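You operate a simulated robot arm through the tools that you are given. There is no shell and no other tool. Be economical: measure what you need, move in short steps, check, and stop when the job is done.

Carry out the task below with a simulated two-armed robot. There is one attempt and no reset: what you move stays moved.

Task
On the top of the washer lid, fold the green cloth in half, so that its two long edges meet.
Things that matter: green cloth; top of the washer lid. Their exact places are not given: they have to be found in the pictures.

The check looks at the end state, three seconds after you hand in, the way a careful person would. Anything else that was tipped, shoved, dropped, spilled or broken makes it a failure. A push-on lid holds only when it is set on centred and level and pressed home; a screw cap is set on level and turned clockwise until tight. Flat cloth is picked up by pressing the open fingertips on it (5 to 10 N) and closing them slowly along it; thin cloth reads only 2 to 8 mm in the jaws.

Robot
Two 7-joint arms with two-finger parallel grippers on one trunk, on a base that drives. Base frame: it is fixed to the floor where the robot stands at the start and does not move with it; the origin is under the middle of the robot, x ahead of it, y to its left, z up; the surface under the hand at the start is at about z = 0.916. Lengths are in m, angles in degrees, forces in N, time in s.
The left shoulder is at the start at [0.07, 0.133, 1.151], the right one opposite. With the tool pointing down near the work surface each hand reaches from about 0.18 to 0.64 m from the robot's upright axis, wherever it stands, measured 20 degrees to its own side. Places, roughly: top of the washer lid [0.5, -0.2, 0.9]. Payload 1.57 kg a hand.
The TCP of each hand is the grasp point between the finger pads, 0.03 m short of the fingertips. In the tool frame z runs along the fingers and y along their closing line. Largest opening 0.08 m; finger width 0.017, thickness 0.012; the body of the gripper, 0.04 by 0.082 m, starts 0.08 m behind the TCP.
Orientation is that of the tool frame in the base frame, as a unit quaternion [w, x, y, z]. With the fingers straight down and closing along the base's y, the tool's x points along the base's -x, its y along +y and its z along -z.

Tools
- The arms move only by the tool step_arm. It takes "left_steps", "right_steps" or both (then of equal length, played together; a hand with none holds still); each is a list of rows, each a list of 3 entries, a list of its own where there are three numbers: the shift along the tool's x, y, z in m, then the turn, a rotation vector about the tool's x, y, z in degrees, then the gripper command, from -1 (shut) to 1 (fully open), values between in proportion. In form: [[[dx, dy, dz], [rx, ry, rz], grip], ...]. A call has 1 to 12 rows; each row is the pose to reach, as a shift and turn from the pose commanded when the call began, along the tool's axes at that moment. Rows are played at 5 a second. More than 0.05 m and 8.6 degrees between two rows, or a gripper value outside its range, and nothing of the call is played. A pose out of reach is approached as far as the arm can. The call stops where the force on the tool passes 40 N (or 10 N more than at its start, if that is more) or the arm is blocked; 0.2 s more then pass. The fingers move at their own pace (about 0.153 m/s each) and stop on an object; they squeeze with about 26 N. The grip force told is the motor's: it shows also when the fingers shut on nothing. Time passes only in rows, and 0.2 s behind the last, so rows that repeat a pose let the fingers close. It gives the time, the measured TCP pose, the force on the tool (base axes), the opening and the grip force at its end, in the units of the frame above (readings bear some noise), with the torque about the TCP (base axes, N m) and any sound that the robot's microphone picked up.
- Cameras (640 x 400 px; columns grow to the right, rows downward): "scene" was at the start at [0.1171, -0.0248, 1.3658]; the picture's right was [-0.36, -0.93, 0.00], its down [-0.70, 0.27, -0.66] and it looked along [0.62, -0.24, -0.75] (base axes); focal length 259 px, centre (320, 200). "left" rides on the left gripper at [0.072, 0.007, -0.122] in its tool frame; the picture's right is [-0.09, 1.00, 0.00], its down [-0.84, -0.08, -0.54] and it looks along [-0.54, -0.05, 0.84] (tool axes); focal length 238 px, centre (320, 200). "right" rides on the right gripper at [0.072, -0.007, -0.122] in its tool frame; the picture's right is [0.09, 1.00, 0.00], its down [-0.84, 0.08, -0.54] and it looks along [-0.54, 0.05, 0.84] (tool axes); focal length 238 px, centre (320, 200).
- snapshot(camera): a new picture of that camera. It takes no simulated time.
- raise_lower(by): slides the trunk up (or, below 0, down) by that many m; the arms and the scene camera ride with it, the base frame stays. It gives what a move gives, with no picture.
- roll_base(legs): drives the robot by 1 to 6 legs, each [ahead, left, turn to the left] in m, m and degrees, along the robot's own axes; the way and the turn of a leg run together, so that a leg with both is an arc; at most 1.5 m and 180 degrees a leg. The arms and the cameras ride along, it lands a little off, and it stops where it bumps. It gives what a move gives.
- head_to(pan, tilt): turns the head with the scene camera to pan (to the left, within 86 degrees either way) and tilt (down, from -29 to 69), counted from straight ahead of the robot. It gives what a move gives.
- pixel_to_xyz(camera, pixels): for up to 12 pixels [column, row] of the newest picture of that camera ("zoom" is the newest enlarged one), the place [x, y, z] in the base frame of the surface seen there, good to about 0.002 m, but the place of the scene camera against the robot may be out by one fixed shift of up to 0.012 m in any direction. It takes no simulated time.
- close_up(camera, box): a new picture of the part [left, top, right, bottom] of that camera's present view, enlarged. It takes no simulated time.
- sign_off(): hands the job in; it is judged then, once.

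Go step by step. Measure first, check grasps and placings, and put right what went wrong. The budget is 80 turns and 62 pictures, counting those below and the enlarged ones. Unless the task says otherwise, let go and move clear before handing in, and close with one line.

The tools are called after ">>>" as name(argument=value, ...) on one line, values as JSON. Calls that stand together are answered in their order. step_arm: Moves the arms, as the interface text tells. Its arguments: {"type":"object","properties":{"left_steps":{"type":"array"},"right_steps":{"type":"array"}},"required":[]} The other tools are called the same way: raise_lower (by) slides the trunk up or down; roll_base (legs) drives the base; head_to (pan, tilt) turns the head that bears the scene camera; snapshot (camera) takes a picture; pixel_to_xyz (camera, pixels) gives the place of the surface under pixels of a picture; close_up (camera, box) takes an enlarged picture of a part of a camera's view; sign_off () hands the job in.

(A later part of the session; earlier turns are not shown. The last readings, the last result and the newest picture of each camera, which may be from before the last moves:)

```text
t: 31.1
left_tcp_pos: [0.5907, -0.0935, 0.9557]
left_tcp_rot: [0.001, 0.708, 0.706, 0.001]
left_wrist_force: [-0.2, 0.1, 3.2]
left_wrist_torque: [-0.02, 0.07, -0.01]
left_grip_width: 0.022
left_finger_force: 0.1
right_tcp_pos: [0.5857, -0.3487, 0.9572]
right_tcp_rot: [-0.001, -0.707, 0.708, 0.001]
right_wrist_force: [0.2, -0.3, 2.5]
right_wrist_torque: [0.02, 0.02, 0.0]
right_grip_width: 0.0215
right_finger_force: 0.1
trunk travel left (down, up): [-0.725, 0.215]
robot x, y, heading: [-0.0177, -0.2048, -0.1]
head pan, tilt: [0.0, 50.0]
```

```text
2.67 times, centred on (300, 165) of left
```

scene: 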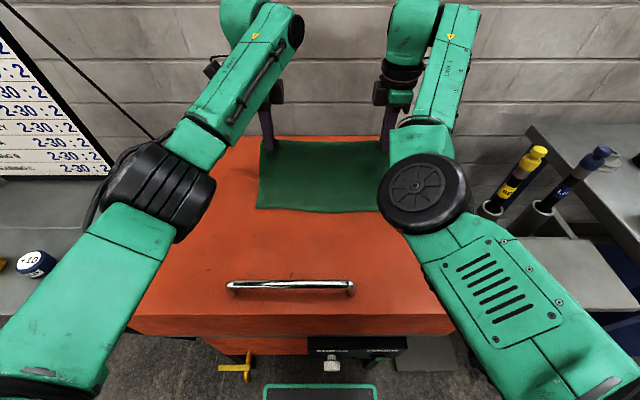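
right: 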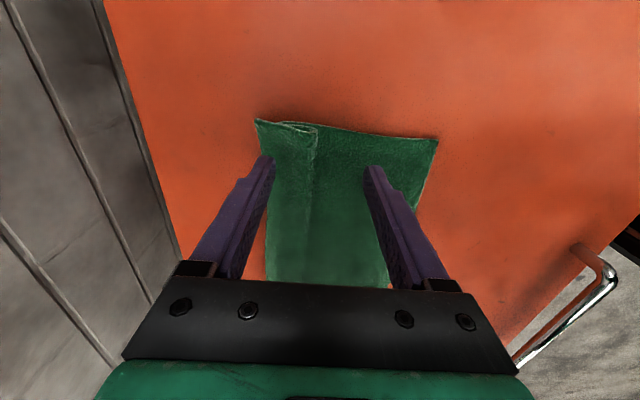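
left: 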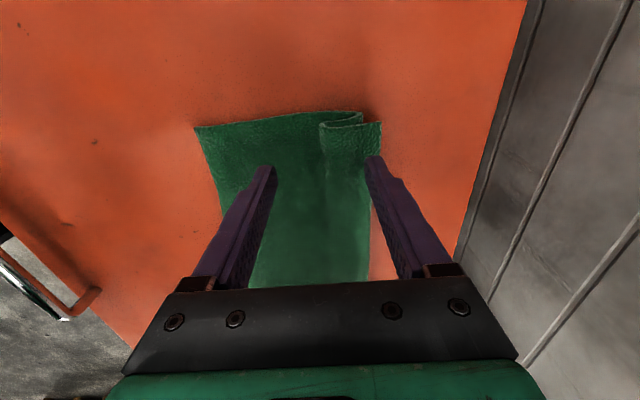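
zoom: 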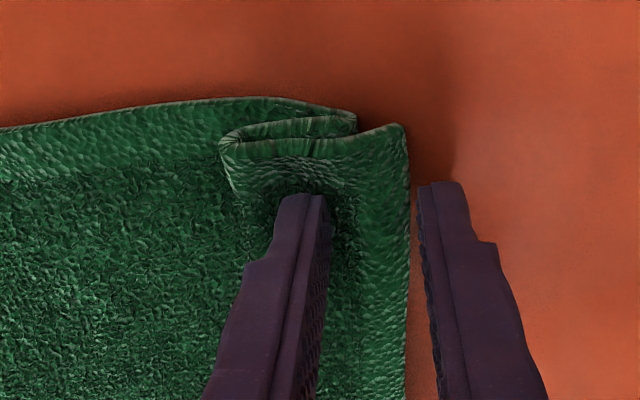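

The inner finger presses the flap with about 3 N and the edge has tipped up between the fingers, which is what I want. Closing slowly.

>>> step_arm(left_steps=[[[0, 0, 0], [0, 0, 0], -0.55], [[0, 0, 0], [0, 0, 0], -0.65], [[0, 0, 0], [0, 0, 0], -0.75], [[0, 0, 0], [0, 0, 0], -0.85], [[0, 0, 0], [0, 0, 0], -0.95], [[0, 0, 0], [0, 0, 0], -1], [[0, 0, 0], [0, 0, 0], -1], [[0, 0, 0], [0, 0, 0], -1]], right_steps=[[[0, 0, 0], [0, 0, 0], -0.55], [[0, 0, 0], [0, 0, 0], -0.65], [[0, 0, 0], [0, 0, 0], -0.75], [[0, 0, 0], [0, 0, 0], -0.85], [[0, 0, 0], [0, 0, 0], -0.95], [[0, 0, 0], [0, 0, 0], -1], [[0, 0, 0], [0, 0, 0], -1], [[0, 0, 0], [0, 0, 0], -1]])

>>> close_up(camera="left", box=[180, 90, 420, 240])

>>> close_up(camera="right", box=[220, 90, 460, 240])

```text
t: 32.9
left_tcp_pos: [0.5908, -0.0952, 0.9567]
left_tcp_rot: [0.0, 0.708, 0.707, -0.001]
left_wrist_force: [-0.1, -0.4, 2.3]
left_wrist_torque: [0.0, -0.01, -0.01]
left_grip_width: 0.0037
left_finger_force: 24.8
right_tcp_pos: [0.5857, -0.3473, 0.9562]
right_tcp_rot: [-0.001, -0.706, 0.708, 0.001]
right_wrist_force: [-0.7, 0.2, 1.6]
right_wrist_torque: [0.0, 0.04, -0.02]
right_grip_width: 0.0
right_finger_force: 21.8
trunk travel left (down, up): [-0.725, 0.215]
robot x, y, heading: [-0.0158, -0.2026, -0.1]
head pan, tilt: [0.0, 50.0]
```

```text
2.67 times, centred on (300, 165) of left
```

zoom: 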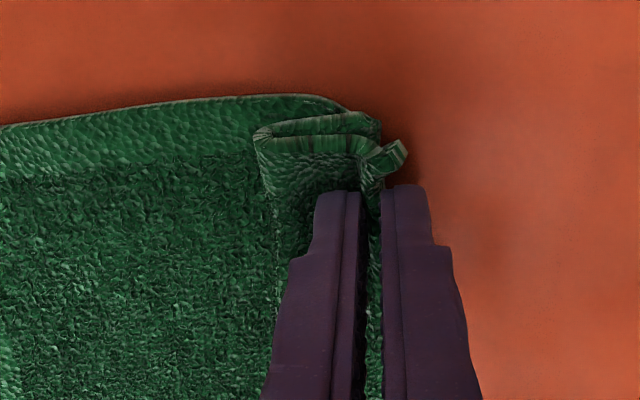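

```text
2.67 times, centred on (340, 165) of right
```

zoom: 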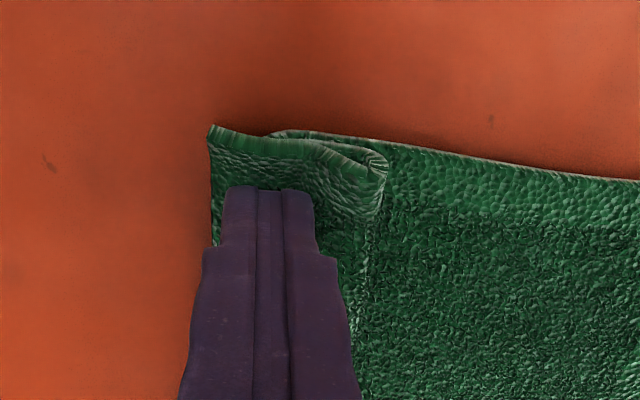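

Left has a single edge layer (3.7 mm), which is ideal. The right missed at 0.0 mm because it slid over the cloth, so I'll lift it slightly, reopen and look.

>>> step_arm(right_steps=[[[0, 0, -0.008], [0, 0, 0], -1], [[0, 0, -0.012], [0, 0, 0], -0.45], [[0, 0, -0.012], [0, 0, 0], -0.45]])

>>> close_up(camera="right", box=[220, 90, 460, 240])

>>> pixel_to_xyz(camera="zoom", pixels=[[235, 120], [240, 160], [245, 330], [270, 180], [390, 170]])

```text
t: 33.7
left_tcp_pos: [0.591, -0.0951, 0.9553]
left_tcp_rot: [0.0, 0.708, 0.706, 0.0]
left_wrist_force: [-1.2, -0.4, 3.0]
left_wrist_torque: [0.0, 0.02, -0.01]
left_grip_width: 0.0037
left_finger_force: 24.6
right_tcp_pos: [0.5856, -0.3474, 0.967]
right_tcp_rot: [0.0, -0.706, 0.708, 0.0]
right_wrist_force: [0.6, -0.7, 0.1]
right_wrist_torque: [-0.02, 0.01, 0.02]
right_grip_width: 0.022
right_finger_force: 0.1
trunk travel left (down, up): [-0.725, 0.215]
robot x, y, heading: [-0.0195, -0.1996, -0.0]
head pan, tilt: [0.0, 50.0]
```

```text
2.67 times, centred on (340, 165) of right
```

zoom: 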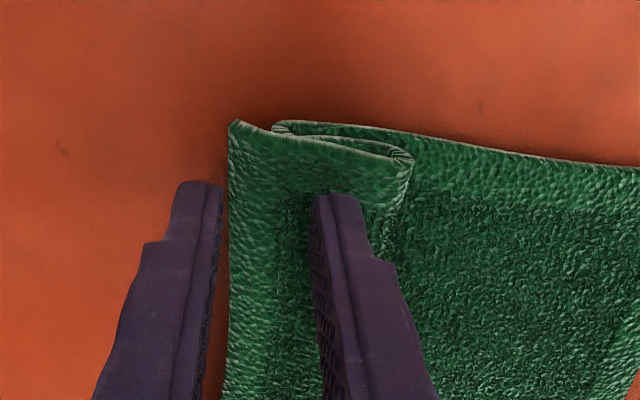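

```text
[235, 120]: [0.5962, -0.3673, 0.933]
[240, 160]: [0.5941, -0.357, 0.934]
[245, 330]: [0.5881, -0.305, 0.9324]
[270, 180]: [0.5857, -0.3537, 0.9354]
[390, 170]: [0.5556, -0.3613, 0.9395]
```

The outer tip wasn't low enough to get beneath the edge (top z≈0.934). I'll shift 3 mm outward, press deeper and check the force.

>>> step_arm(right_steps=[[[0, -0.003, 0.004], [0, 0, 0], -0.45], [[0, -0.003, 0.008], [0, 0, 0], -0.45], [[0, -0.003, 0.011], [0, 0, 0], -0.45], [[0, -0.003, 0.013], [0, 0, 0], -0.45], [[0, -0.003, 0.015], [0, 0, 0], -0.45], [[0, -0.003, 0.015], [0, 0, 0], -0.45]])

>>> close_up(camera="right", box=[220, 90, 460, 240])

```text
t: 35.1
left_tcp_pos: [0.5902, -0.0937, 0.9572]
left_tcp_rot: [0.0, 0.708, 0.706, 0.0]
left_wrist_force: [0.8, -0.3, 1.7]
left_wrist_torque: [-0.04, -0.02, -0.05]
left_grip_width: 0.0036
left_finger_force: 24.3
right_tcp_pos: [0.5883, -0.3481, 0.9545]
right_tcp_rot: [0.001, -0.707, 0.707, 0.0]
right_wrist_force: [-0.1, 1.9, 7.7]
right_wrist_torque: [0.04, 0.1, -0.03]
right_grip_width: 0.022
right_finger_force: 0.0
trunk travel left (down, up): [-0.725, 0.215]
robot x, y, heading: [-0.0159, -0.2066, 0.1]
head pan, tilt: [0.0, 50.0]
```

```text
2.67 times, centred on (340, 165) of right
```

zoom: 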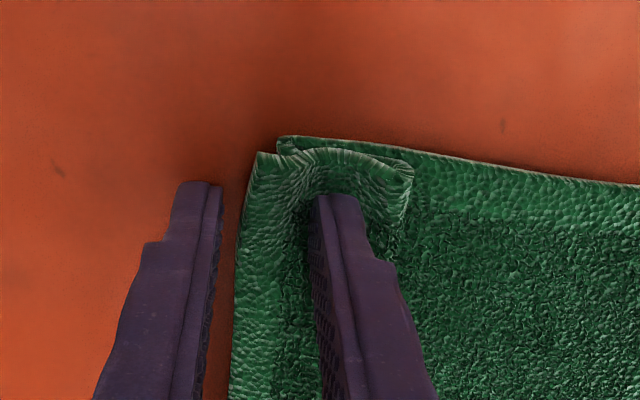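

The right inner finger now presses at 7.7 N and the edge has tipped up against the outer finger. Closing the right slowly.

>>> step_arm(right_steps=[[[0, 0, 0], [0, 0, 0], -0.55], [[0, 0, 0], [0, 0, 0], -0.65], [[0, 0, 0], [0, 0, 0], -0.75], [[0, 0, 0], [0, 0, 0], -0.85], [[0, 0, 0], [0, 0, 0], -0.95], [[0, 0, 0], [0, 0, 0], -1], [[0, 0, 0], [0, 0, 0], -1], [[0, 0, 0], [0, 0, 0], -1]])

>>> close_up(camera="right", box=[220, 90, 460, 240])

```text
t: 36.9
left_tcp_pos: [0.59, -0.0951, 0.9566]
left_tcp_rot: [0.0, 0.708, 0.707, 0.0]
left_wrist_force: [0.7, -1.1, 2.5]
left_wrist_torque: [-0.04, 0.02, 0.01]
left_grip_width: 0.0034
left_finger_force: 23.9
right_tcp_pos: [0.5886, -0.3482, 0.955]
right_tcp_rot: [0.002, -0.706, 0.708, -0.001]
right_wrist_force: [-1.6, 1.0, 6.2]
right_wrist_torque: [0.03, 0.11, -0.03]
right_grip_width: 0.0037
right_finger_force: 24.9
trunk travel left (down, up): [-0.725, 0.215]
robot x, y, heading: [-0.0174, -0.2031, -0.1]
head pan, tilt: [0.0, 50.0]
```

```text
2.67 times, centred on (340, 165) of right
```

zoom: 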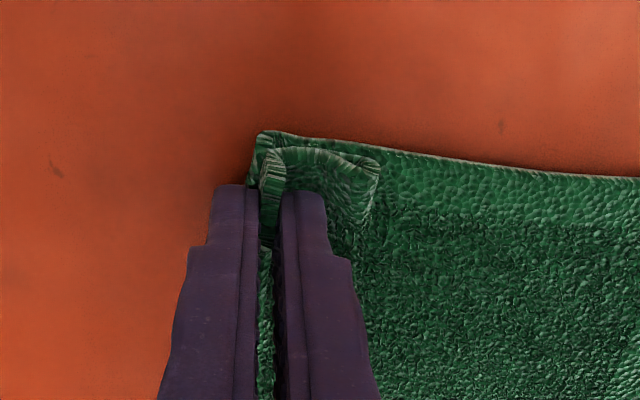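

Both hands now hold a single edge layer (3.5 to 3.7 mm). I'll lift 9 cm slowly and look.

>>> step_arm(left_steps=[[[0, 0, -0.01], [0, 0, 0], -1], [[0, 0, -0.02], [0, 0, 0], -1], [[0, 0, -0.03], [0, 0, 0], -1], [[0, 0, -0.04], [0, 0, 0], -1], [[0, 0, -0.05], [0, 0, 0], -1], [[0, 0, -0.06], [0, 0, 0], -1], [[0, 0, -0.07], [0, 0, 0], -1], [[0, 0, -0.08], [0, 0, 0], -1], [[0, 0, -0.08], [0, 0, 0], -1]], right_steps=[[[0, 0, -0.01], [0, 0, 0], -1], [[0, 0, -0.02], [0, 0, 0], -1], [[0, 0, -0.03], [0, 0, 0], -1], [[0, 0, -0.04], [0, 0, 0], -1], [[0, 0, -0.05], [0, 0, 0], -1], [[0, 0, -0.06], [0, 0, 0], -1], [[0, 0, -0.07], [0, 0, 0], -1], [[0, 0, -0.08], [0, 0, 0], -1], [[0, 0, -0.08], [0, 0, 0], -1]])

>>> snapshot(camera="scene")

>>> snapshot(camera="left")

>>> snapshot(camera="right")

```text
t: 38.9
left_tcp_pos: [0.587, -0.0938, 1.0345]
left_tcp_rot: [-0.001, 0.708, 0.706, 0.0]
left_wrist_force: [-0.3, 0.2, -0.3]
left_wrist_torque: [0.01, 0.04, -0.03]
left_grip_width: 0.0034
left_finger_force: 24.5
left hand out of reach, approached as far as the arm can: row 7, 8, 9
right_tcp_pos: [0.5881, -0.3449, 1.0325]
right_tcp_rot: [0.0, -0.707, 0.707, 0.0]
right_wrist_force: [0.6, -0.7, -0.8]
right_wrist_torque: [0.03, 0.04, -0.03]
right_grip_width: 0.0035
right_finger_force: 24.3
trunk travel left (down, up): [-0.725, 0.215]
robot x, y, heading: [-0.0214, -0.2016, -0.0]
head pan, tilt: [0.0, 50.0]
```

```text
29 pictures are left
```

scene: 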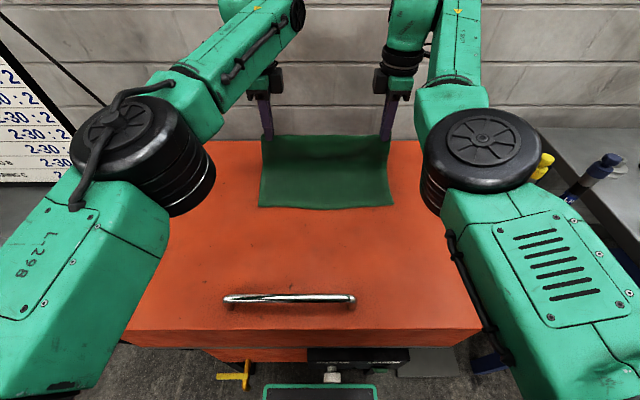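

```text
28 pictures are left
```

left: 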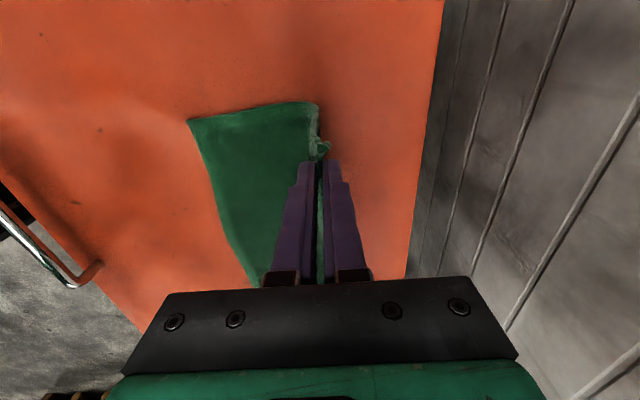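

```text
27 pictures are left
```

right: 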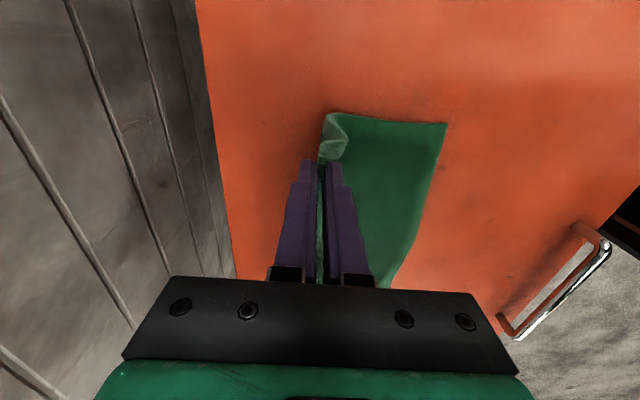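

The cloth hangs as a clean single layer from both hands. I'll measure the near edge now.

>>> pixel_to_xyz(camera="scene", pixels=[[262, 203], [290, 206], [325, 208], [360, 206], [388, 204], [325, 185], [325, 160]])

>>> pixel_to_xyz(camera="left", pixels=[[192, 122], [205, 160], [220, 205], [240, 255]])

>>> pixel_to_xyz(camera="right", pixels=[[443, 126], [435, 170], [424, 210], [408, 250]])

```text
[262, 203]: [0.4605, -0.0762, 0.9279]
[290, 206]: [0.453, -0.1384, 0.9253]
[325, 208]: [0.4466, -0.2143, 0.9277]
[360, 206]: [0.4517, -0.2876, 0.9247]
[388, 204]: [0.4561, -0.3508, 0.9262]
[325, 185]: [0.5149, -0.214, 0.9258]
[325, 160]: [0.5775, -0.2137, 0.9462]
```

```text
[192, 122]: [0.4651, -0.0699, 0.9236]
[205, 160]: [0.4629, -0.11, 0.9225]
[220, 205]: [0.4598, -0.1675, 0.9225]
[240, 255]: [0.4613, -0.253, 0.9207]
```

```text
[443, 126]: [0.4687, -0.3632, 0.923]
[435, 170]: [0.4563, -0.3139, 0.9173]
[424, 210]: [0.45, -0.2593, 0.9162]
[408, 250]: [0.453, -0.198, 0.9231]
```

The near edge is at x≈0.46, so the held edge must travel about 12 cm toward me. I'll drive the base back in small legs with the hands held high.

>>> roll_base(legs=[[-0.03, 0, 0], [-0.03, 0, 0]])

>>> snapshot(camera="scene")

```text
t: 40.2
left_tcp_pos: [0.5334, -0.0928, 1.0318]
left_tcp_rot: [-0.002, 0.708, 0.707, -0.001]
left_wrist_force: [0.3, -0.6, -1.0]
left_wrist_torque: [-0.03, 0.01, 0.01]
left_grip_width: 0.0035
left_finger_force: 24.8
right_tcp_pos: [0.5352, -0.3468, 1.0286]
right_tcp_rot: [-0.002, -0.706, 0.708, 0.002]
right_wrist_force: [-0.3, 0.8, -0.8]
right_wrist_torque: [0.03, 0.07, 0.01]
right_grip_width: 0.0033
right_finger_force: 24.1
trunk travel left (down, up): [-0.725, 0.215]
robot x, y, heading: [-0.077, -0.2037, -0.3]
head pan, tilt: [0.0, 50.0]
```

```text
26 pictures are left
```

scene: 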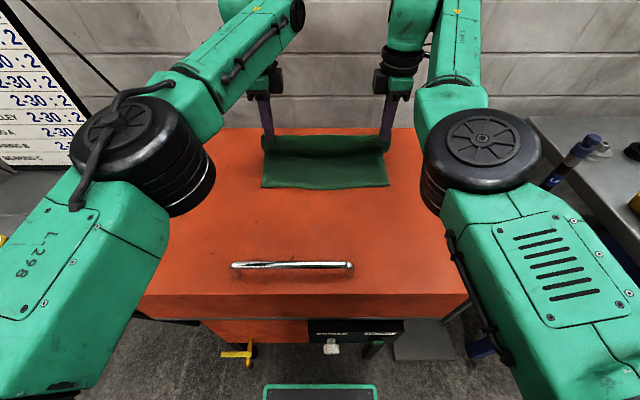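

The cloth folds over cleanly. I'll lower 4.5 cm, then drive the rest of the way.

>>> step_arm(left_steps=[[[0, 0, 0.015], [0, 0, 0], -1], [[0, 0, 0.03], [0, 0, 0], -1], [[0, 0, 0.045], [0, 0, 0], -1], [[0, 0, 0.045], [0, 0, 0], -1]], right_steps=[[[0, 0, 0.015], [0, 0, 0], -1], [[0, 0, 0.03], [0, 0, 0], -1], [[0, 0, 0.045], [0, 0, 0], -1], [[0, 0, 0.045], [0, 0, 0], -1]])

>>> roll_base(legs=[[-0.03, 0, 0], [-0.032, 0, 0]])

>>> snapshot(camera="scene")

>>> snapshot(camera="left")

>>> snapshot(camera="right")

```text
t: 41.2
left_tcp_pos: [0.5275, -0.0936, 0.9899]
left_tcp_rot: [0.0, 0.708, 0.706, 0.001]
left_wrist_force: [0.1, -1.0, 0.6]
left_wrist_torque: [0.01, -0.01, 0.02]
left_grip_width: 0.0036
left_finger_force: 24.9
right_tcp_pos: [0.5287, -0.3475, 0.9884]
right_tcp_rot: [0.0, -0.707, 0.707, 0.0]
right_wrist_force: [0.4, 0.6, 0.0]
right_wrist_torque: [-0.01, 0.0, -0.06]
right_grip_width: 0.0034
right_finger_force: 24.9
trunk travel left (down, up): [-0.725, 0.215]
robot x, y, heading: [-0.0737, -0.2048, -0.1]
head pan, tilt: [0.0, 50.0]
```

```text
t: 42.5
left_tcp_pos: [0.4716, -0.094, 0.9869]
left_tcp_rot: [-0.003, 0.708, 0.706, -0.003]
left_wrist_force: [1.0, -0.5, 0.3]
left_wrist_torque: [-0.01, 0.07, -0.02]
left_grip_width: 0.0037
left_finger_force: 25.1
right_tcp_pos: [0.4725, -0.3479, 0.9831]
right_tcp_rot: [-0.003, -0.706, 0.708, 0.003]
right_wrist_force: [1.6, -0.3, -0.1]
right_wrist_torque: [-0.02, 0.05, -0.03]
right_grip_width: 0.0035
right_finger_force: 24.7
trunk travel left (down, up): [-0.725, 0.215]
robot x, y, heading: [-0.1396, -0.2034, -0.2]
head pan, tilt: [0.0, 50.0]
```

```text
25 pictures are left
```

scene: 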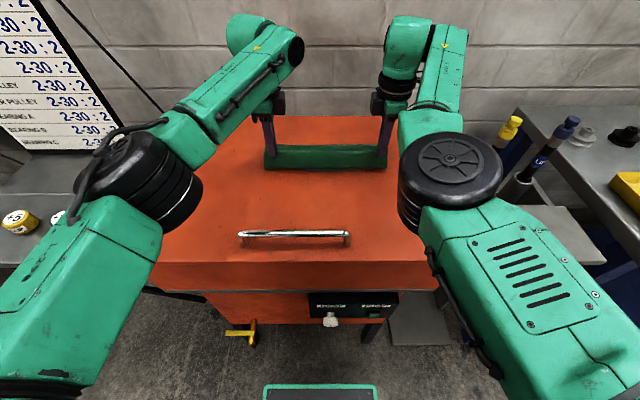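

```text
24 pictures are left
```

left: 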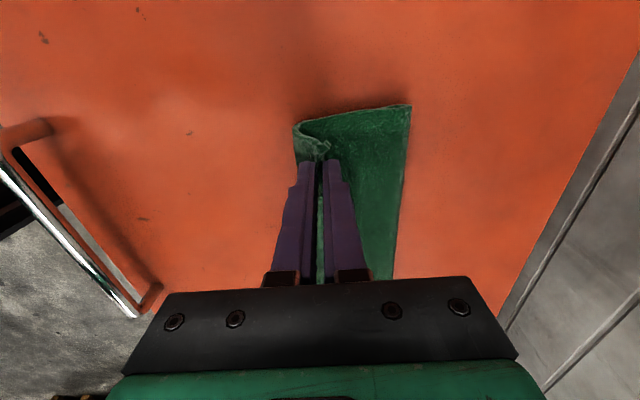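

```text
23 pictures are left
```

right: 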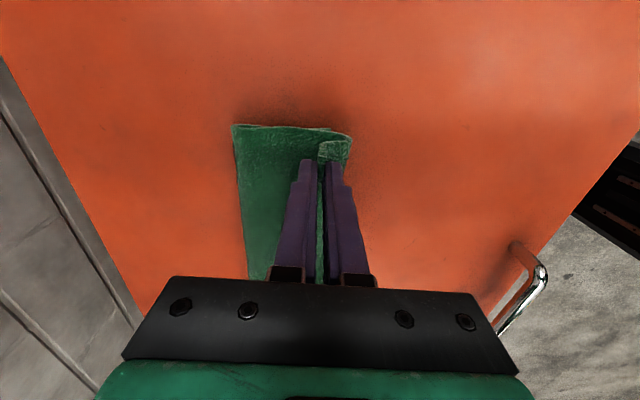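

The cloth is nearly folded, with the hands over the near edge. I'll zoom in and measure the bottom layer's near edge against the held edge.

>>> close_up(camera="left", box=[220, 80, 460, 230])

>>> pixel_to_xyz(camera="zoom", pixels=[[202, 125], [205, 160], [270, 165], [285, 180], [500, 75], [230, 110]])

>>> close_up(camera="scene", box=[230, 120, 420, 239])

>>> pixel_to_xyz(camera="scene", pixels=[[270, 167], [300, 169], [325, 169], [350, 169], [380, 166], [325, 148], [325, 155]])

```text
2.67 times, centred on (340, 155) of left
```

zoom: 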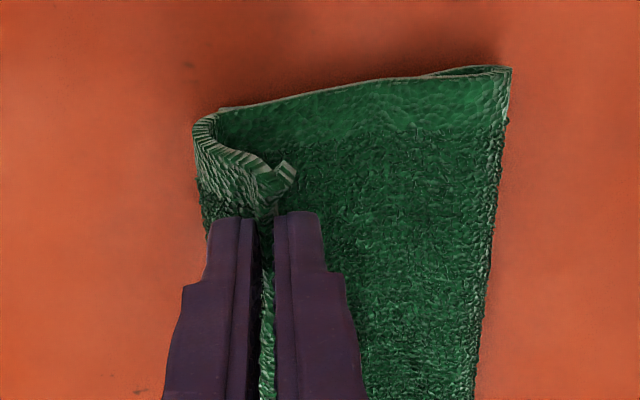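

```text
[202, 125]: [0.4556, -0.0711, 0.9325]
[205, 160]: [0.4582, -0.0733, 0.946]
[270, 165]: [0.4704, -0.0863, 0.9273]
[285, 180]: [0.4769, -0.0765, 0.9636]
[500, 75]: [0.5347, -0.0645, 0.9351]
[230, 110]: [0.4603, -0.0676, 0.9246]
```

```text
3.36 times, centred on (325, 180) of scene
```

zoom: 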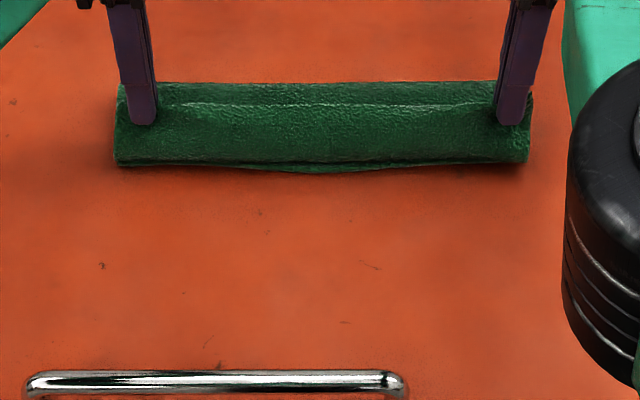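

```text
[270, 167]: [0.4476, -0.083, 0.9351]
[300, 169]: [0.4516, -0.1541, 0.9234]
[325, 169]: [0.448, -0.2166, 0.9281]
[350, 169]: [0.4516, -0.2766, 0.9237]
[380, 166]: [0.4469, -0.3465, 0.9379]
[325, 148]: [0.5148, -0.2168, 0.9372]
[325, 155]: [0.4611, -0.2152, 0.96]
```

The crease sits at x≈0.535, so the lower layer is only about 8 cm deep and the top has excess bulging toward me. I'll go back up and forward to undo this, then redo it with the tools tilted back along a lower path.

>>> step_arm(left_steps=[[[0, 0, -0.012], [0, 0, 0], -1], [[0, 0, -0.024], [0, 0, 0], -1], [[0, 0, -0.035], [0, 0, 0], -1], [[0, 0, -0.035], [0, 0, 0], -1]], right_steps=[[[0, 0, -0.012], [0, 0, 0], -1], [[0, 0, -0.024], [0, 0, 0], -1], [[0, 0, -0.035], [0, 0, 0], -1], [[0, 0, -0.035], [0, 0, 0], -1]])

>>> roll_base(legs=[[0.05, 0, 0], [0.055, 0, 0]])

>>> step_arm(left_steps=[[[0, 0, -0.008], [-4, 0, 0], -1], [[0, 0, -0.015], [-8, 0, 0], -1], [[0, 0, -0.015], [-8, 0, 0], -1]], right_steps=[[[0, 0, -0.008], [4, 0, 0], -1], [[0, 0, -0.015], [8, 0, 0], -1], [[0, 0, -0.015], [8, 0, 0], -1]])

>>> snapshot(camera="scene")

```text
t: 43.5
left_tcp_pos: [0.4652, -0.0956, 1.0254]
left_tcp_rot: [0.001, 0.707, 0.707, 0.0]
left_wrist_force: [0.4, 0.0, 0.0]
left_wrist_torque: [-0.02, 0.0, -0.03]
left_grip_width: 0.0036
left_finger_force: 24.4
right_tcp_pos: [0.4694, -0.3473, 1.0241]
right_tcp_rot: [-0.001, -0.707, 0.707, 0.002]
right_wrist_force: [0.1, 0.2, 0.2]
right_wrist_torque: [0.02, 0.02, 0.0]
right_grip_width: 0.0036
right_finger_force: 24.5
trunk travel left (down, up): [-0.725, 0.215]
robot x, y, heading: [-0.1376, -0.2044, -0.3]
head pan, tilt: [0.0, 50.0]
```

```text
t: 44.9
left_tcp_pos: [0.5623, -0.0949, 1.0296]
left_tcp_rot: [0.002, 0.707, 0.707, 0.002]
left_wrist_force: [-0.3, -0.4, 0.3]
left_wrist_torque: [-0.02, -0.05, 0.02]
left_grip_width: 0.0037
left_finger_force: 24.7
right_tcp_pos: [0.5664, -0.3463, 1.0275]
right_tcp_rot: [-0.002, 0.707, -0.707, 0.002]
right_wrist_force: [0.2, 0.1, 0.6]
right_wrist_torque: [-0.02, -0.03, -0.02]
right_grip_width: 0.0034
right_finger_force: 24.0
trunk travel left (down, up): [-0.725, 0.215]
robot x, y, heading: [-0.0342, -0.206, -0.2]
head pan, tilt: [0.0, 50.0]
```

```text
t: 45.7
left_tcp_pos: [0.5698, -0.0962, 1.0407]
left_tcp_rot: [0.048, 0.705, 0.706, 0.05]
left_wrist_force: [0.1, 0.1, 0.4]
left_wrist_torque: [0.01, 0.03, -0.01]
left_grip_width: 0.0035
left_finger_force: 24.5
right_tcp_pos: [0.5742, -0.3476, 1.0388]
right_tcp_rot: [0.05, -0.705, 0.706, -0.048]
right_wrist_force: [0.3, -0.1, -0.6]
right_wrist_torque: [-0.02, 0.03, -0.04]
right_grip_width: 0.0036
right_finger_force: 24.5
right hand out of reach, approached as far as the arm can: row 1
trunk travel left (down, up): [-0.725, 0.215]
robot x, y, heading: [-0.034, -0.2038, 0.1]
head pan, tilt: [0.0, 50.0]
```

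```text
20 pictures are left
```

scene: 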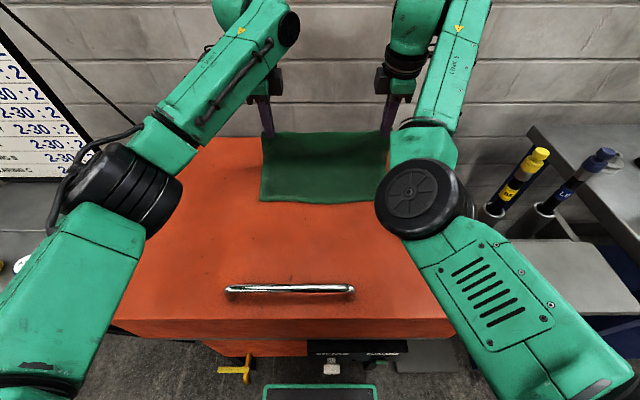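

The cloth hangs cleanly again and the 8° tilt worked. I'll tilt further while extending the arms, with the base backing to compensate.

>>> step_arm(left_steps=[[[0, 0.013, 0.002], [-4, 0, 0], -1], [[0, 0.026, 0.004], [-8, 0, 0], -1], [[0, 0.04, 0.006], [-12, 0, 0], -1], [[0, 0.04, 0.006], [-16, 0, 0], -1], [[0, 0.04, 0.006], [-16, 0, 0], -1]], right_steps=[[[0, -0.013, 0.002], [4, 0, 0], -1], [[0, -0.026, 0.004], [8, 0, 0], -1], [[0, -0.04, 0.006], [12, 0, 0], -1], [[0, -0.04, 0.006], [16, 0, 0], -1], [[0, -0.04, 0.006], [16, 0, 0], -1]])

>>> roll_base(legs=[[-0.04, 0, 0]])

```text
t: 46.9
left_tcp_pos: [0.6095, -0.0959, 1.0397]
left_tcp_rot: [0.148, 0.692, 0.691, 0.148]
left_wrist_force: [-1.1, -1.3, 0.2]
left_wrist_torque: [0.01, 0.08, 0.0]
left_grip_width: 0.0036
left_finger_force: 24.8
right_tcp_pos: [0.6126, -0.3462, 1.0398]
right_tcp_rot: [0.147, -0.691, 0.692, -0.147]
right_wrist_force: [1.0, -1.0, -0.2]
right_wrist_torque: [0.03, -0.01, -0.03]
right_grip_width: 0.0035
right_finger_force: 24.2
trunk travel left (down, up): [-0.725, 0.215]
robot x, y, heading: [-0.0325, -0.2031, -0.2]
head pan, tilt: [0.0, 50.0]
```

```text
t: 47.8
left_tcp_pos: [0.5731, -0.0976, 1.0368]
left_tcp_rot: [0.146, 0.692, 0.691, 0.146]
left_wrist_force: [-0.1, -0.3, -1.0]
left_wrist_torque: [0.0, 0.05, -0.02]
left_grip_width: 0.0035
left_finger_force: 24.2
right_tcp_pos: [0.5758, -0.3478, 1.0364]
right_tcp_rot: [0.146, -0.692, 0.692, -0.144]
right_wrist_force: [0.0, 0.4, -0.5]
right_wrist_torque: [0.04, 0.04, -0.01]
right_grip_width: 0.0035
right_finger_force: 24.5
trunk travel left (down, up): [-0.725, 0.215]
robot x, y, heading: [-0.0726, -0.2042, -0.4]
head pan, tilt: [0.0, 50.0]
```

That gives 24° of tilt in both hands with grips intact. One more round brings it to about 44°.

>>> step_arm(left_steps=[[[0, 0.009, 0.004], [-4, 0, 0], -1], [[0, 0.018, 0.008], [-8, 0, 0], -1], [[0, 0.0275, 0.012], [-12, 0, 0], -1], [[0, 0.0366, 0.0163], [-16, 0, 0], -1], [[0, 0.0366, 0.0163], [-20, 0, 0], -1], [[0, 0.0366, 0.0163], [-20, 0, 0], -1]], right_steps=[[[0, -0.009, 0.004], [4, 0, 0], -1], [[0, -0.018, 0.008], [8, 0, 0], -1], [[0, -0.0275, 0.012], [12, 0, 0], -1], [[0, -0.0366, 0.0163], [16, 0, 0], -1], [[0, -0.0366, 0.0163], [20, 0, 0], -1], [[0, -0.0366, 0.0163], [20, 0, 0], -1]])

>>> snapshot(camera="scene")

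>>> snapshot(camera="left")

```text
t: 49.2
left_tcp_pos: [0.6091, -0.0968, 1.0405]
left_tcp_rot: [0.265, 0.657, 0.655, 0.264]
left_wrist_force: [-0.3, 0.1, 0.9]
left_wrist_torque: [0.01, 0.01, 0.01]
left_grip_width: 0.0035
left_finger_force: 24.6
right_tcp_pos: [0.6118, -0.3474, 1.0403]
right_tcp_rot: [-0.265, 0.656, -0.655, 0.265]
right_wrist_force: [-0.2, 1.2, 0.3]
right_wrist_torque: [-0.02, 0.01, -0.01]
right_grip_width: 0.0033
right_finger_force: 24.7
trunk travel left (down, up): [-0.725, 0.215]
robot x, y, heading: [-0.0705, -0.2064, -0.2]
head pan, tilt: [0.0, 50.0]
```

```text
19 pictures are left
```

scene: 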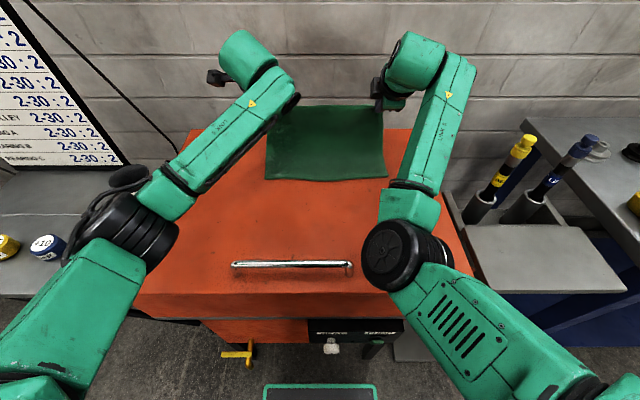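

```text
18 pictures are left
```

left: 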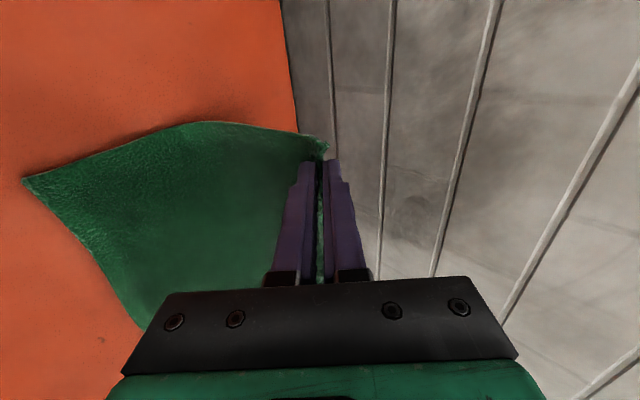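

Both tools are tilted 44° with the cloth spread between them. I'll measure where the near edge and the bend at the lid now are.

>>> pixel_to_xyz(camera="scene", pixels=[[268, 176], [300, 179], [330, 180], [360, 178], [384, 175], [330, 165], [330, 150], [330, 135], [330, 120], [330, 108]])

```text
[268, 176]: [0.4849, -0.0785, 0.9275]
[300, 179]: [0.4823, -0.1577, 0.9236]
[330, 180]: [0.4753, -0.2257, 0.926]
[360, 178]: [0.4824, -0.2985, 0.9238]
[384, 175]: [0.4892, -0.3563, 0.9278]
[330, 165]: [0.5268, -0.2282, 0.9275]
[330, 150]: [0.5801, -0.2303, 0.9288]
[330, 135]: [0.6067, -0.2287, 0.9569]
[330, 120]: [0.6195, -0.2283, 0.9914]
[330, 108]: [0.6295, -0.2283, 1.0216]
```

The near edge is at x≈0.482 and the bend at about 0.585, which is nearly mid-cloth. Now I'll move back and down in alternating short steps, keeping the belly on the far side.

>>> step_arm(left_steps=[[[0, -0.007, 0.0072], [0, 0, 0], -1], [[0, -0.0139, 0.0144], [0, 0, 0], -1], [[0, -0.0139, 0.0144], [0, 0, 0], -1]], right_steps=[[[0, 0.007, 0.0072], [0, 0, 0], -1], [[0, 0.0139, 0.0144], [0, 0, 0], -1], [[0, 0.0139, 0.0144], [0, 0, 0], -1]])

>>> roll_base(legs=[[-0.05, 0, 0]])

>>> step_arm(left_steps=[[[0, -0.01, 0.0108], [0, 0, 0], -1], [[0, -0.0209, 0.0216], [0, 0, 0], -1], [[0, -0.0209, 0.0216], [0, 0, 0], -1]], right_steps=[[[0, 0.01, 0.0108], [0, 0, 0], -1], [[0, 0.0209, 0.0216], [0, 0, 0], -1], [[0, 0.0209, 0.0216], [0, 0, 0], -1]])

>>> roll_base(legs=[[-0.05, 0, 0]])

>>> snapshot(camera="scene")

>>> snapshot(camera="left")

```text
t: 50.0
left_tcp_pos: [0.6084, -0.0961, 1.0196]
left_tcp_rot: [0.266, 0.656, 0.655, 0.264]
left_wrist_force: [-0.9, -0.3, -0.7]
left_wrist_torque: [-0.02, 0.02, 0.01]
left_grip_width: 0.003
left_finger_force: 24.7
right_tcp_pos: [0.612, -0.3469, 1.0211]
right_tcp_rot: [0.265, -0.655, 0.656, -0.265]
right_wrist_force: [-0.4, -1.0, -0.4]
right_wrist_torque: [0.02, 0.01, -0.02]
right_grip_width: 0.0035
right_finger_force: 24.7
trunk travel left (down, up): [-0.725, 0.215]
robot x, y, heading: [-0.0752, -0.2054, 0.0]
head pan, tilt: [0.0, 50.0]
```

```text
t: 50.9
left_tcp_pos: [0.5623, -0.0959, 1.0173]
left_tcp_rot: [0.264, 0.657, 0.655, 0.264]
left_wrist_force: [0.0, -0.3, -0.3]
left_wrist_torque: [0.01, 0.05, 0.03]
left_grip_width: 0.0031
left_finger_force: 24.1
right_tcp_pos: [0.5663, -0.3484, 1.0189]
right_tcp_rot: [-0.264, 0.656, -0.656, 0.264]
right_wrist_force: [0.0, -0.3, 0.1]
right_wrist_torque: [-0.01, 0.02, -0.01]
right_grip_width: 0.0032
right_finger_force: 23.8
trunk travel left (down, up): [-0.725, 0.215]
robot x, y, heading: [-0.1259, -0.2017, -0.4]
head pan, tilt: [0.0, 50.0]
```

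```text
t: 51.7
left_tcp_pos: [0.5591, -0.0964, 0.9897]
left_tcp_rot: [0.265, 0.657, 0.655, 0.265]
left_wrist_force: [-0.4, 0.4, 0.4]
left_wrist_torque: [0.01, 0.04, -0.01]
left_grip_width: 0.0033
left_finger_force: 24.1
right_tcp_pos: [0.5633, -0.3479, 0.9932]
right_tcp_rot: [0.265, -0.655, 0.657, -0.265]
right_wrist_force: [-0.4, 0.4, 0.6]
right_wrist_torque: [0.01, 0.01, 0.01]
right_grip_width: 0.0033
right_finger_force: 24.1
trunk travel left (down, up): [-0.725, 0.215]
robot x, y, heading: [-0.1222, -0.2012, -0.2]
head pan, tilt: [0.0, 50.0]
```

```text
t: 52.6
left_tcp_pos: [0.512, -0.0967, 0.9871]
left_tcp_rot: [0.264, 0.656, 0.656, 0.264]
left_wrist_force: [0.8, -0.2, -0.1]
left_wrist_torque: [0.01, 0.08, 0.01]
left_grip_width: 0.0034
left_finger_force: 24.2
right_tcp_pos: [0.5158, -0.3475, 0.9908]
right_tcp_rot: [0.263, -0.656, 0.656, -0.263]
right_wrist_force: [-0.1, -0.2, 0.4]
right_wrist_torque: [0.0, 0.04, 0.0]
right_grip_width: 0.0035
right_finger_force: 24.4
trunk travel left (down, up): [-0.725, 0.215]
robot x, y, heading: [-0.1713, -0.2045, -0.1]
head pan, tilt: [0.0, 50.0]
```

```text
17 pictures are left
```

scene: 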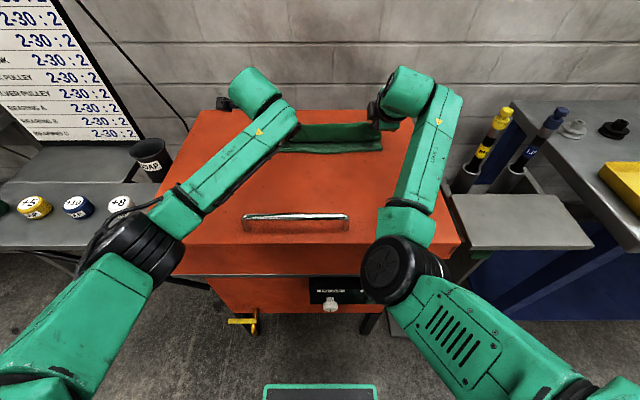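

```text
16 pictures are left
```

left: 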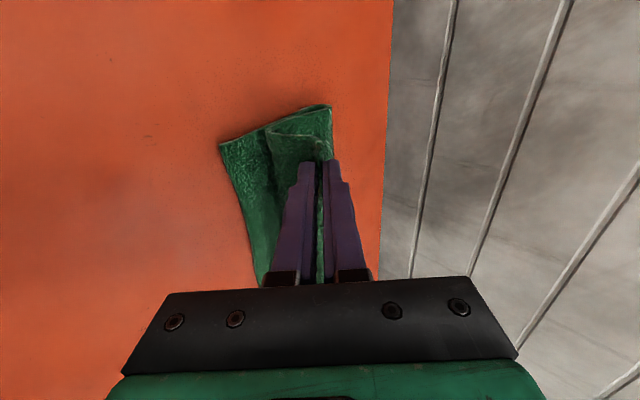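

>>> close_up(camera="left", box=[190, 80, 380, 199])

>>> pixel_to_xyz(camera="scene", pixels=[[295, 152], [315, 152], [335, 152], [355, 151], [375, 149], [335, 146], [335, 140], [335, 132], [335, 124]])

>>> pixel_to_xyz(camera="left", pixels=[[222, 144], [240, 200], [270, 130], [315, 108], [329, 108], [331, 130], [320, 155]])

```text
3.36 times, centred on (285, 140) of left
```

zoom: 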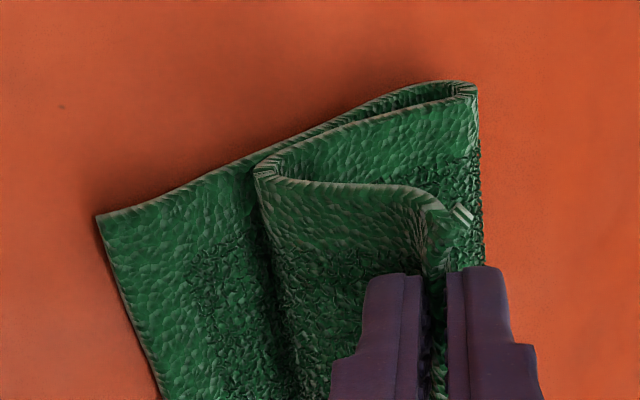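

```text
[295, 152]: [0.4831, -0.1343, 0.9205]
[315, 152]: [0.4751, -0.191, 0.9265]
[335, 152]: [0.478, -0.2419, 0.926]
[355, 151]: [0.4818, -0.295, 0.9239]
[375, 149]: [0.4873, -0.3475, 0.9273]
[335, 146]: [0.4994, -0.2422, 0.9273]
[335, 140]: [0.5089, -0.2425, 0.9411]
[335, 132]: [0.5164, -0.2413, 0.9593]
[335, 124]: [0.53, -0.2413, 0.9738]
```

```text
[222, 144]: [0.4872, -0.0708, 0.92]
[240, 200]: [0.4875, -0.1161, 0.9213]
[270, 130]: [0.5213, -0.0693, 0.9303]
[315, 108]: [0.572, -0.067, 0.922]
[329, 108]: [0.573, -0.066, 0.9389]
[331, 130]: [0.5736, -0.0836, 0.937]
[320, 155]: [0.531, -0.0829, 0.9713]
```

The crease is at x≈0.573 with a bulge toward me, because the hands were too high while rolling. I'll go forward again to flatten the cloth, drop low (about 2.5 cm), then roll it back low so the crease forms at mid-cloth.

>>> roll_base(legs=[[0.06, 0, 0], [0.06, 0, 0]])

>>> step_arm(left_steps=[[[0, -0.01, 0.0108], [0, 0, 0], -1], [[0, -0.0195, 0.02], [0, 0, 0], -1], [[0, -0.0195, 0.02], [0, 0, 0], -1]], right_steps=[[[0, 0.011, 0.0115], [0, 0, 0], -1], [[0, 0.022, 0.0225], [0, 0, 0], -1], [[0, 0.022, 0.0225], [0, 0, 0], -1]])

>>> snapshot(camera="left")

>>> pixel_to_xyz(camera="left", pixels=[[320, 155], [385, 150], [385, 100]])

```text
t: 54.2
left_tcp_pos: [0.6277, -0.0958, 0.9917]
left_tcp_rot: [0.265, 0.655, 0.656, 0.266]
left_wrist_force: [0.1, -0.3, -0.5]
left_wrist_torque: [-0.02, 0.07, 0.01]
left_grip_width: 0.0034
left_finger_force: 24.1
right_tcp_pos: [0.6325, -0.3467, 0.9945]
right_tcp_rot: [-0.266, 0.656, -0.654, 0.265]
right_wrist_force: [0.7, 0.2, -0.2]
right_wrist_torque: [-0.03, 0.02, -0.02]
right_grip_width: 0.0032
right_finger_force: 24.9
trunk travel left (down, up): [-0.725, 0.215]
robot x, y, heading: [-0.0553, -0.2046, 0.1]
head pan, tilt: [0.0, 50.0]
```

```text
t: 55.0
left_tcp_pos: [0.6295, -0.0944, 0.9607]
left_tcp_rot: [0.265, 0.654, 0.657, 0.265]
left_wrist_force: [0.4, -0.4, 0.0]
left_wrist_torque: [0.0, 0.03, -0.04]
left_grip_width: 0.0031
left_finger_force: 24.0
right_tcp_pos: [0.636, -0.3486, 0.9609]
right_tcp_rot: [0.263, -0.655, 0.656, -0.266]
right_wrist_force: [0.6, 0.4, -0.1]
right_wrist_torque: [0.0, 0.01, -0.01]
right_grip_width: 0.0033
right_finger_force: 23.9
trunk travel left (down, up): [-0.725, 0.215]
robot x, y, heading: [-0.0532, -0.2036, 0.3]
head pan, tilt: [0.0, 50.0]
```

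```text
14 pictures are left
```

left: 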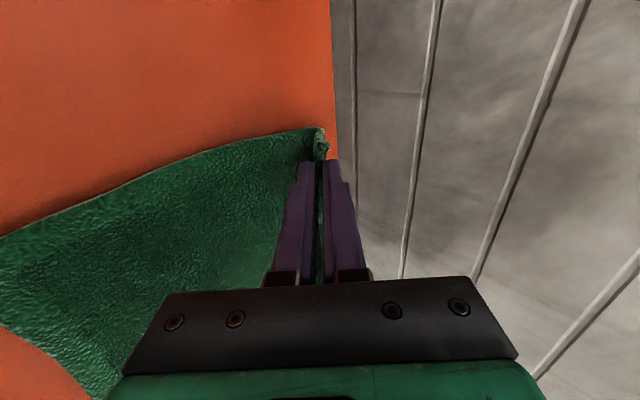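

```text
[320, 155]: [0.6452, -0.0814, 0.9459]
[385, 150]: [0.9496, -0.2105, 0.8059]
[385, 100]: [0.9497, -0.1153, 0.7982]
```

The cloth is stretched out low, with the grip at x≈0.645 and z≈0.946. Now I'll roll back low, 10 cm first.

>>> roll_base(legs=[[-0.035, 0, 0], [-0.035, 0, 0], [-0.035, 0, 0]])

>>> close_up(camera="left", box=[190, 80, 430, 230])

>>> pixel_to_xyz(camera="zoom", pixels=[[90, 180], [340, 170], [345, 195], [400, 100], [430, 80], [200, 150]])

```text
t: 56.8
left_tcp_pos: [0.5255, -0.0938, 0.9581]
left_tcp_rot: [0.263, 0.656, 0.657, 0.264]
left_wrist_force: [-0.6, -1.0, 0.8]
left_wrist_torque: [-0.04, 0.08, -0.05]
left_grip_width: 0.003
left_finger_force: 24.2
right_tcp_pos: [0.5319, -0.3492, 0.9561]
right_tcp_rot: [0.262, -0.655, 0.657, -0.265]
right_wrist_force: [1.2, 1.0, -0.8]
right_wrist_torque: [0.0, 0.03, 0.03]
right_grip_width: 0.0033
right_finger_force: 24.7
trunk travel left (down, up): [-0.725, 0.215]
robot x, y, heading: [-0.1571, -0.2035, 0.3]
head pan, tilt: [0.0, 50.0]
```

```text
2.67 times, centred on (310, 155) of left
```

zoom: 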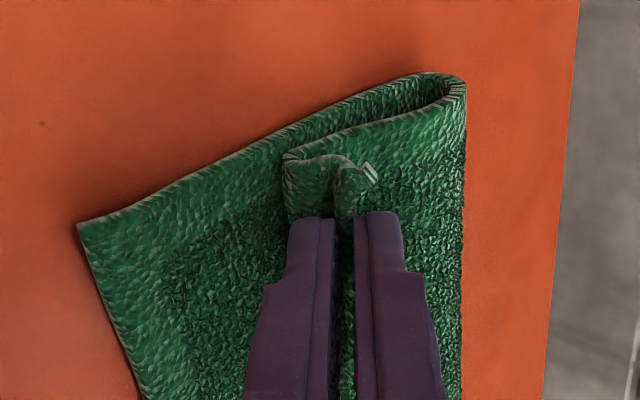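

```text
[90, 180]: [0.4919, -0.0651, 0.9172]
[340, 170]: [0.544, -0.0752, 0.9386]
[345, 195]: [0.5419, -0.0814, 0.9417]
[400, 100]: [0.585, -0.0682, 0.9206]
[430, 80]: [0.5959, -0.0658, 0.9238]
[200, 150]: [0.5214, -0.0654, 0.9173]
```

The crease now sits at about x≈0.60, close to mid-cloth. I'll measure both near corners and the right side before the last few centimetres.

>>> pixel_to_xyz(camera="zoom", pixels=[[88, 228], [105, 290], [300, 180], [455, 110]])

>>> close_up(camera="right", box=[210, 80, 450, 230])

```text
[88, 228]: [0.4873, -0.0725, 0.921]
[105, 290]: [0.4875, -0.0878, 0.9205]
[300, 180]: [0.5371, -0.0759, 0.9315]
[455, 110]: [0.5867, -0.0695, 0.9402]
```

```text
2.67 times, centred on (330, 155) of right
```

zoom: 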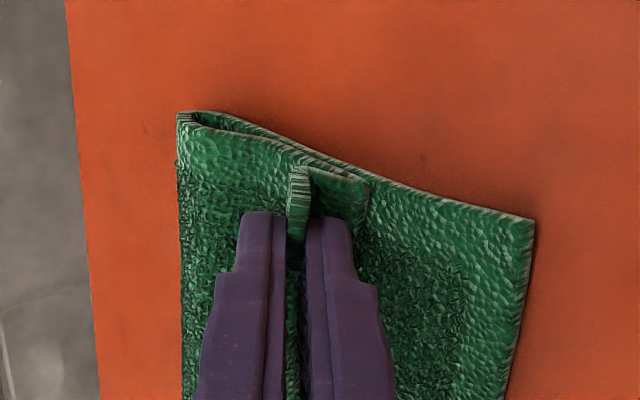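

>>> pixel_to_xyz(camera="zoom", pixels=[[527, 222], [520, 300], [368, 190], [300, 190], [190, 120], [340, 205]])

```text
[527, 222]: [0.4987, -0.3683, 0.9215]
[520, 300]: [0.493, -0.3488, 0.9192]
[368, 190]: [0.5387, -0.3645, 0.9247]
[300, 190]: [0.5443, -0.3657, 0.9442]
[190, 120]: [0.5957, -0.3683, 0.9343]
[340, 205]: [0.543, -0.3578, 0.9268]
```

Near corners are at x≈0.487 (left) and 0.497 (right), and the top layer's front is at 0.533 and 0.538. I'll drive back 4 cm more and lower about 1 cm.

>>> roll_base(legs=[[-0.041, 0, 0]])

>>> step_arm(left_steps=[[[0, -0.0035, 0.0036], [0, 0, 0], -1], [[0, -0.007, 0.0072], [0, 0, 0], -1], [[0, -0.007, 0.0072], [0, 0, 0], -1]], right_steps=[[[0, 0.0035, 0.0036], [0, 0, 0], -1], [[0, 0.007, 0.0072], [0, 0, 0], -1], [[0, 0.007, 0.0072], [0, 0, 0], -1]])

>>> close_up(camera="left", box=[190, 80, 430, 230])

>>> close_up(camera="right", box=[210, 80, 450, 230])

```text
t: 57.6
left_tcp_pos: [0.4819, -0.0957, 0.9596]
left_tcp_rot: [0.263, 0.655, 0.657, 0.264]
left_wrist_force: [0.4, -1.0, 0.1]
left_wrist_torque: [-0.06, 0.04, -0.02]
left_grip_width: 0.0034
left_finger_force: 24.5
right_tcp_pos: [0.4893, -0.3509, 0.9583]
right_tcp_rot: [0.262, -0.656, 0.656, -0.266]
right_wrist_force: [0.7, 0.5, -0.4]
right_wrist_torque: [0.0, 0.04, 0.02]
right_grip_width: 0.0031
right_finger_force: 24.6
trunk travel left (down, up): [-0.725, 0.215]
robot x, y, heading: [-0.2024, -0.2047, 0.0]
head pan, tilt: [0.0, 50.0]
```

```text
t: 58.4
left_tcp_pos: [0.4807, -0.095, 0.9511]
left_tcp_rot: [0.265, 0.655, 0.656, 0.265]
left_wrist_force: [-0.5, -3.3, 0.8]
left_wrist_torque: [-0.05, 0.02, -0.08]
left_grip_width: 0.0033
left_finger_force: 24.3
right_tcp_pos: [0.4878, -0.353, 0.9517]
right_tcp_rot: [0.261, -0.653, 0.658, -0.27]
right_wrist_force: [0.9, 3.1, 1.6]
right_wrist_torque: [0.07, -0.01, 0.07]
right_grip_width: 0.0034
right_finger_force: 24.6
trunk travel left (down, up): [-0.725, 0.215]
robot x, y, heading: [-0.1997, -0.2038, 0.1]
head pan, tilt: [0.0, 50.0]
```

```text
2.67 times, centred on (310, 155) of left
```

zoom: 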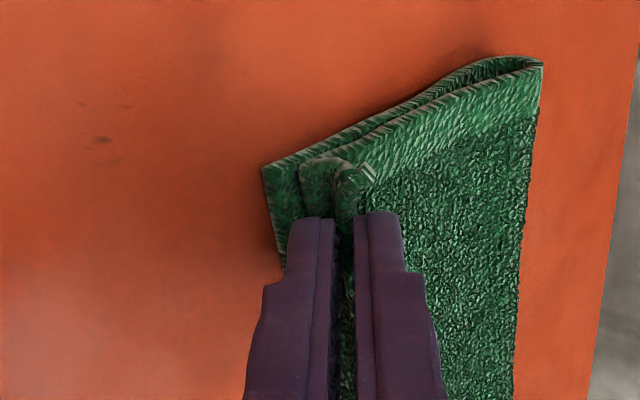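

```text
2.67 times, centred on (330, 155) of right
```

zoom: 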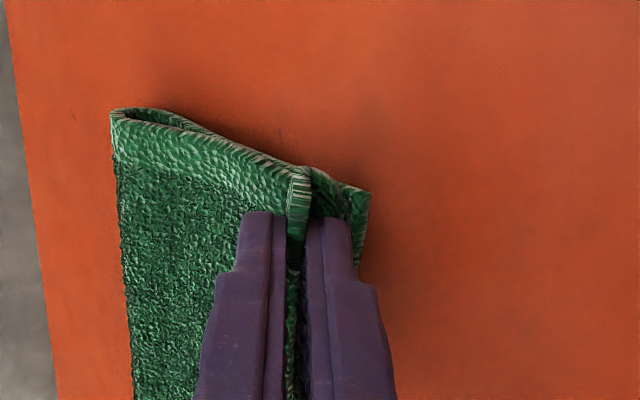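

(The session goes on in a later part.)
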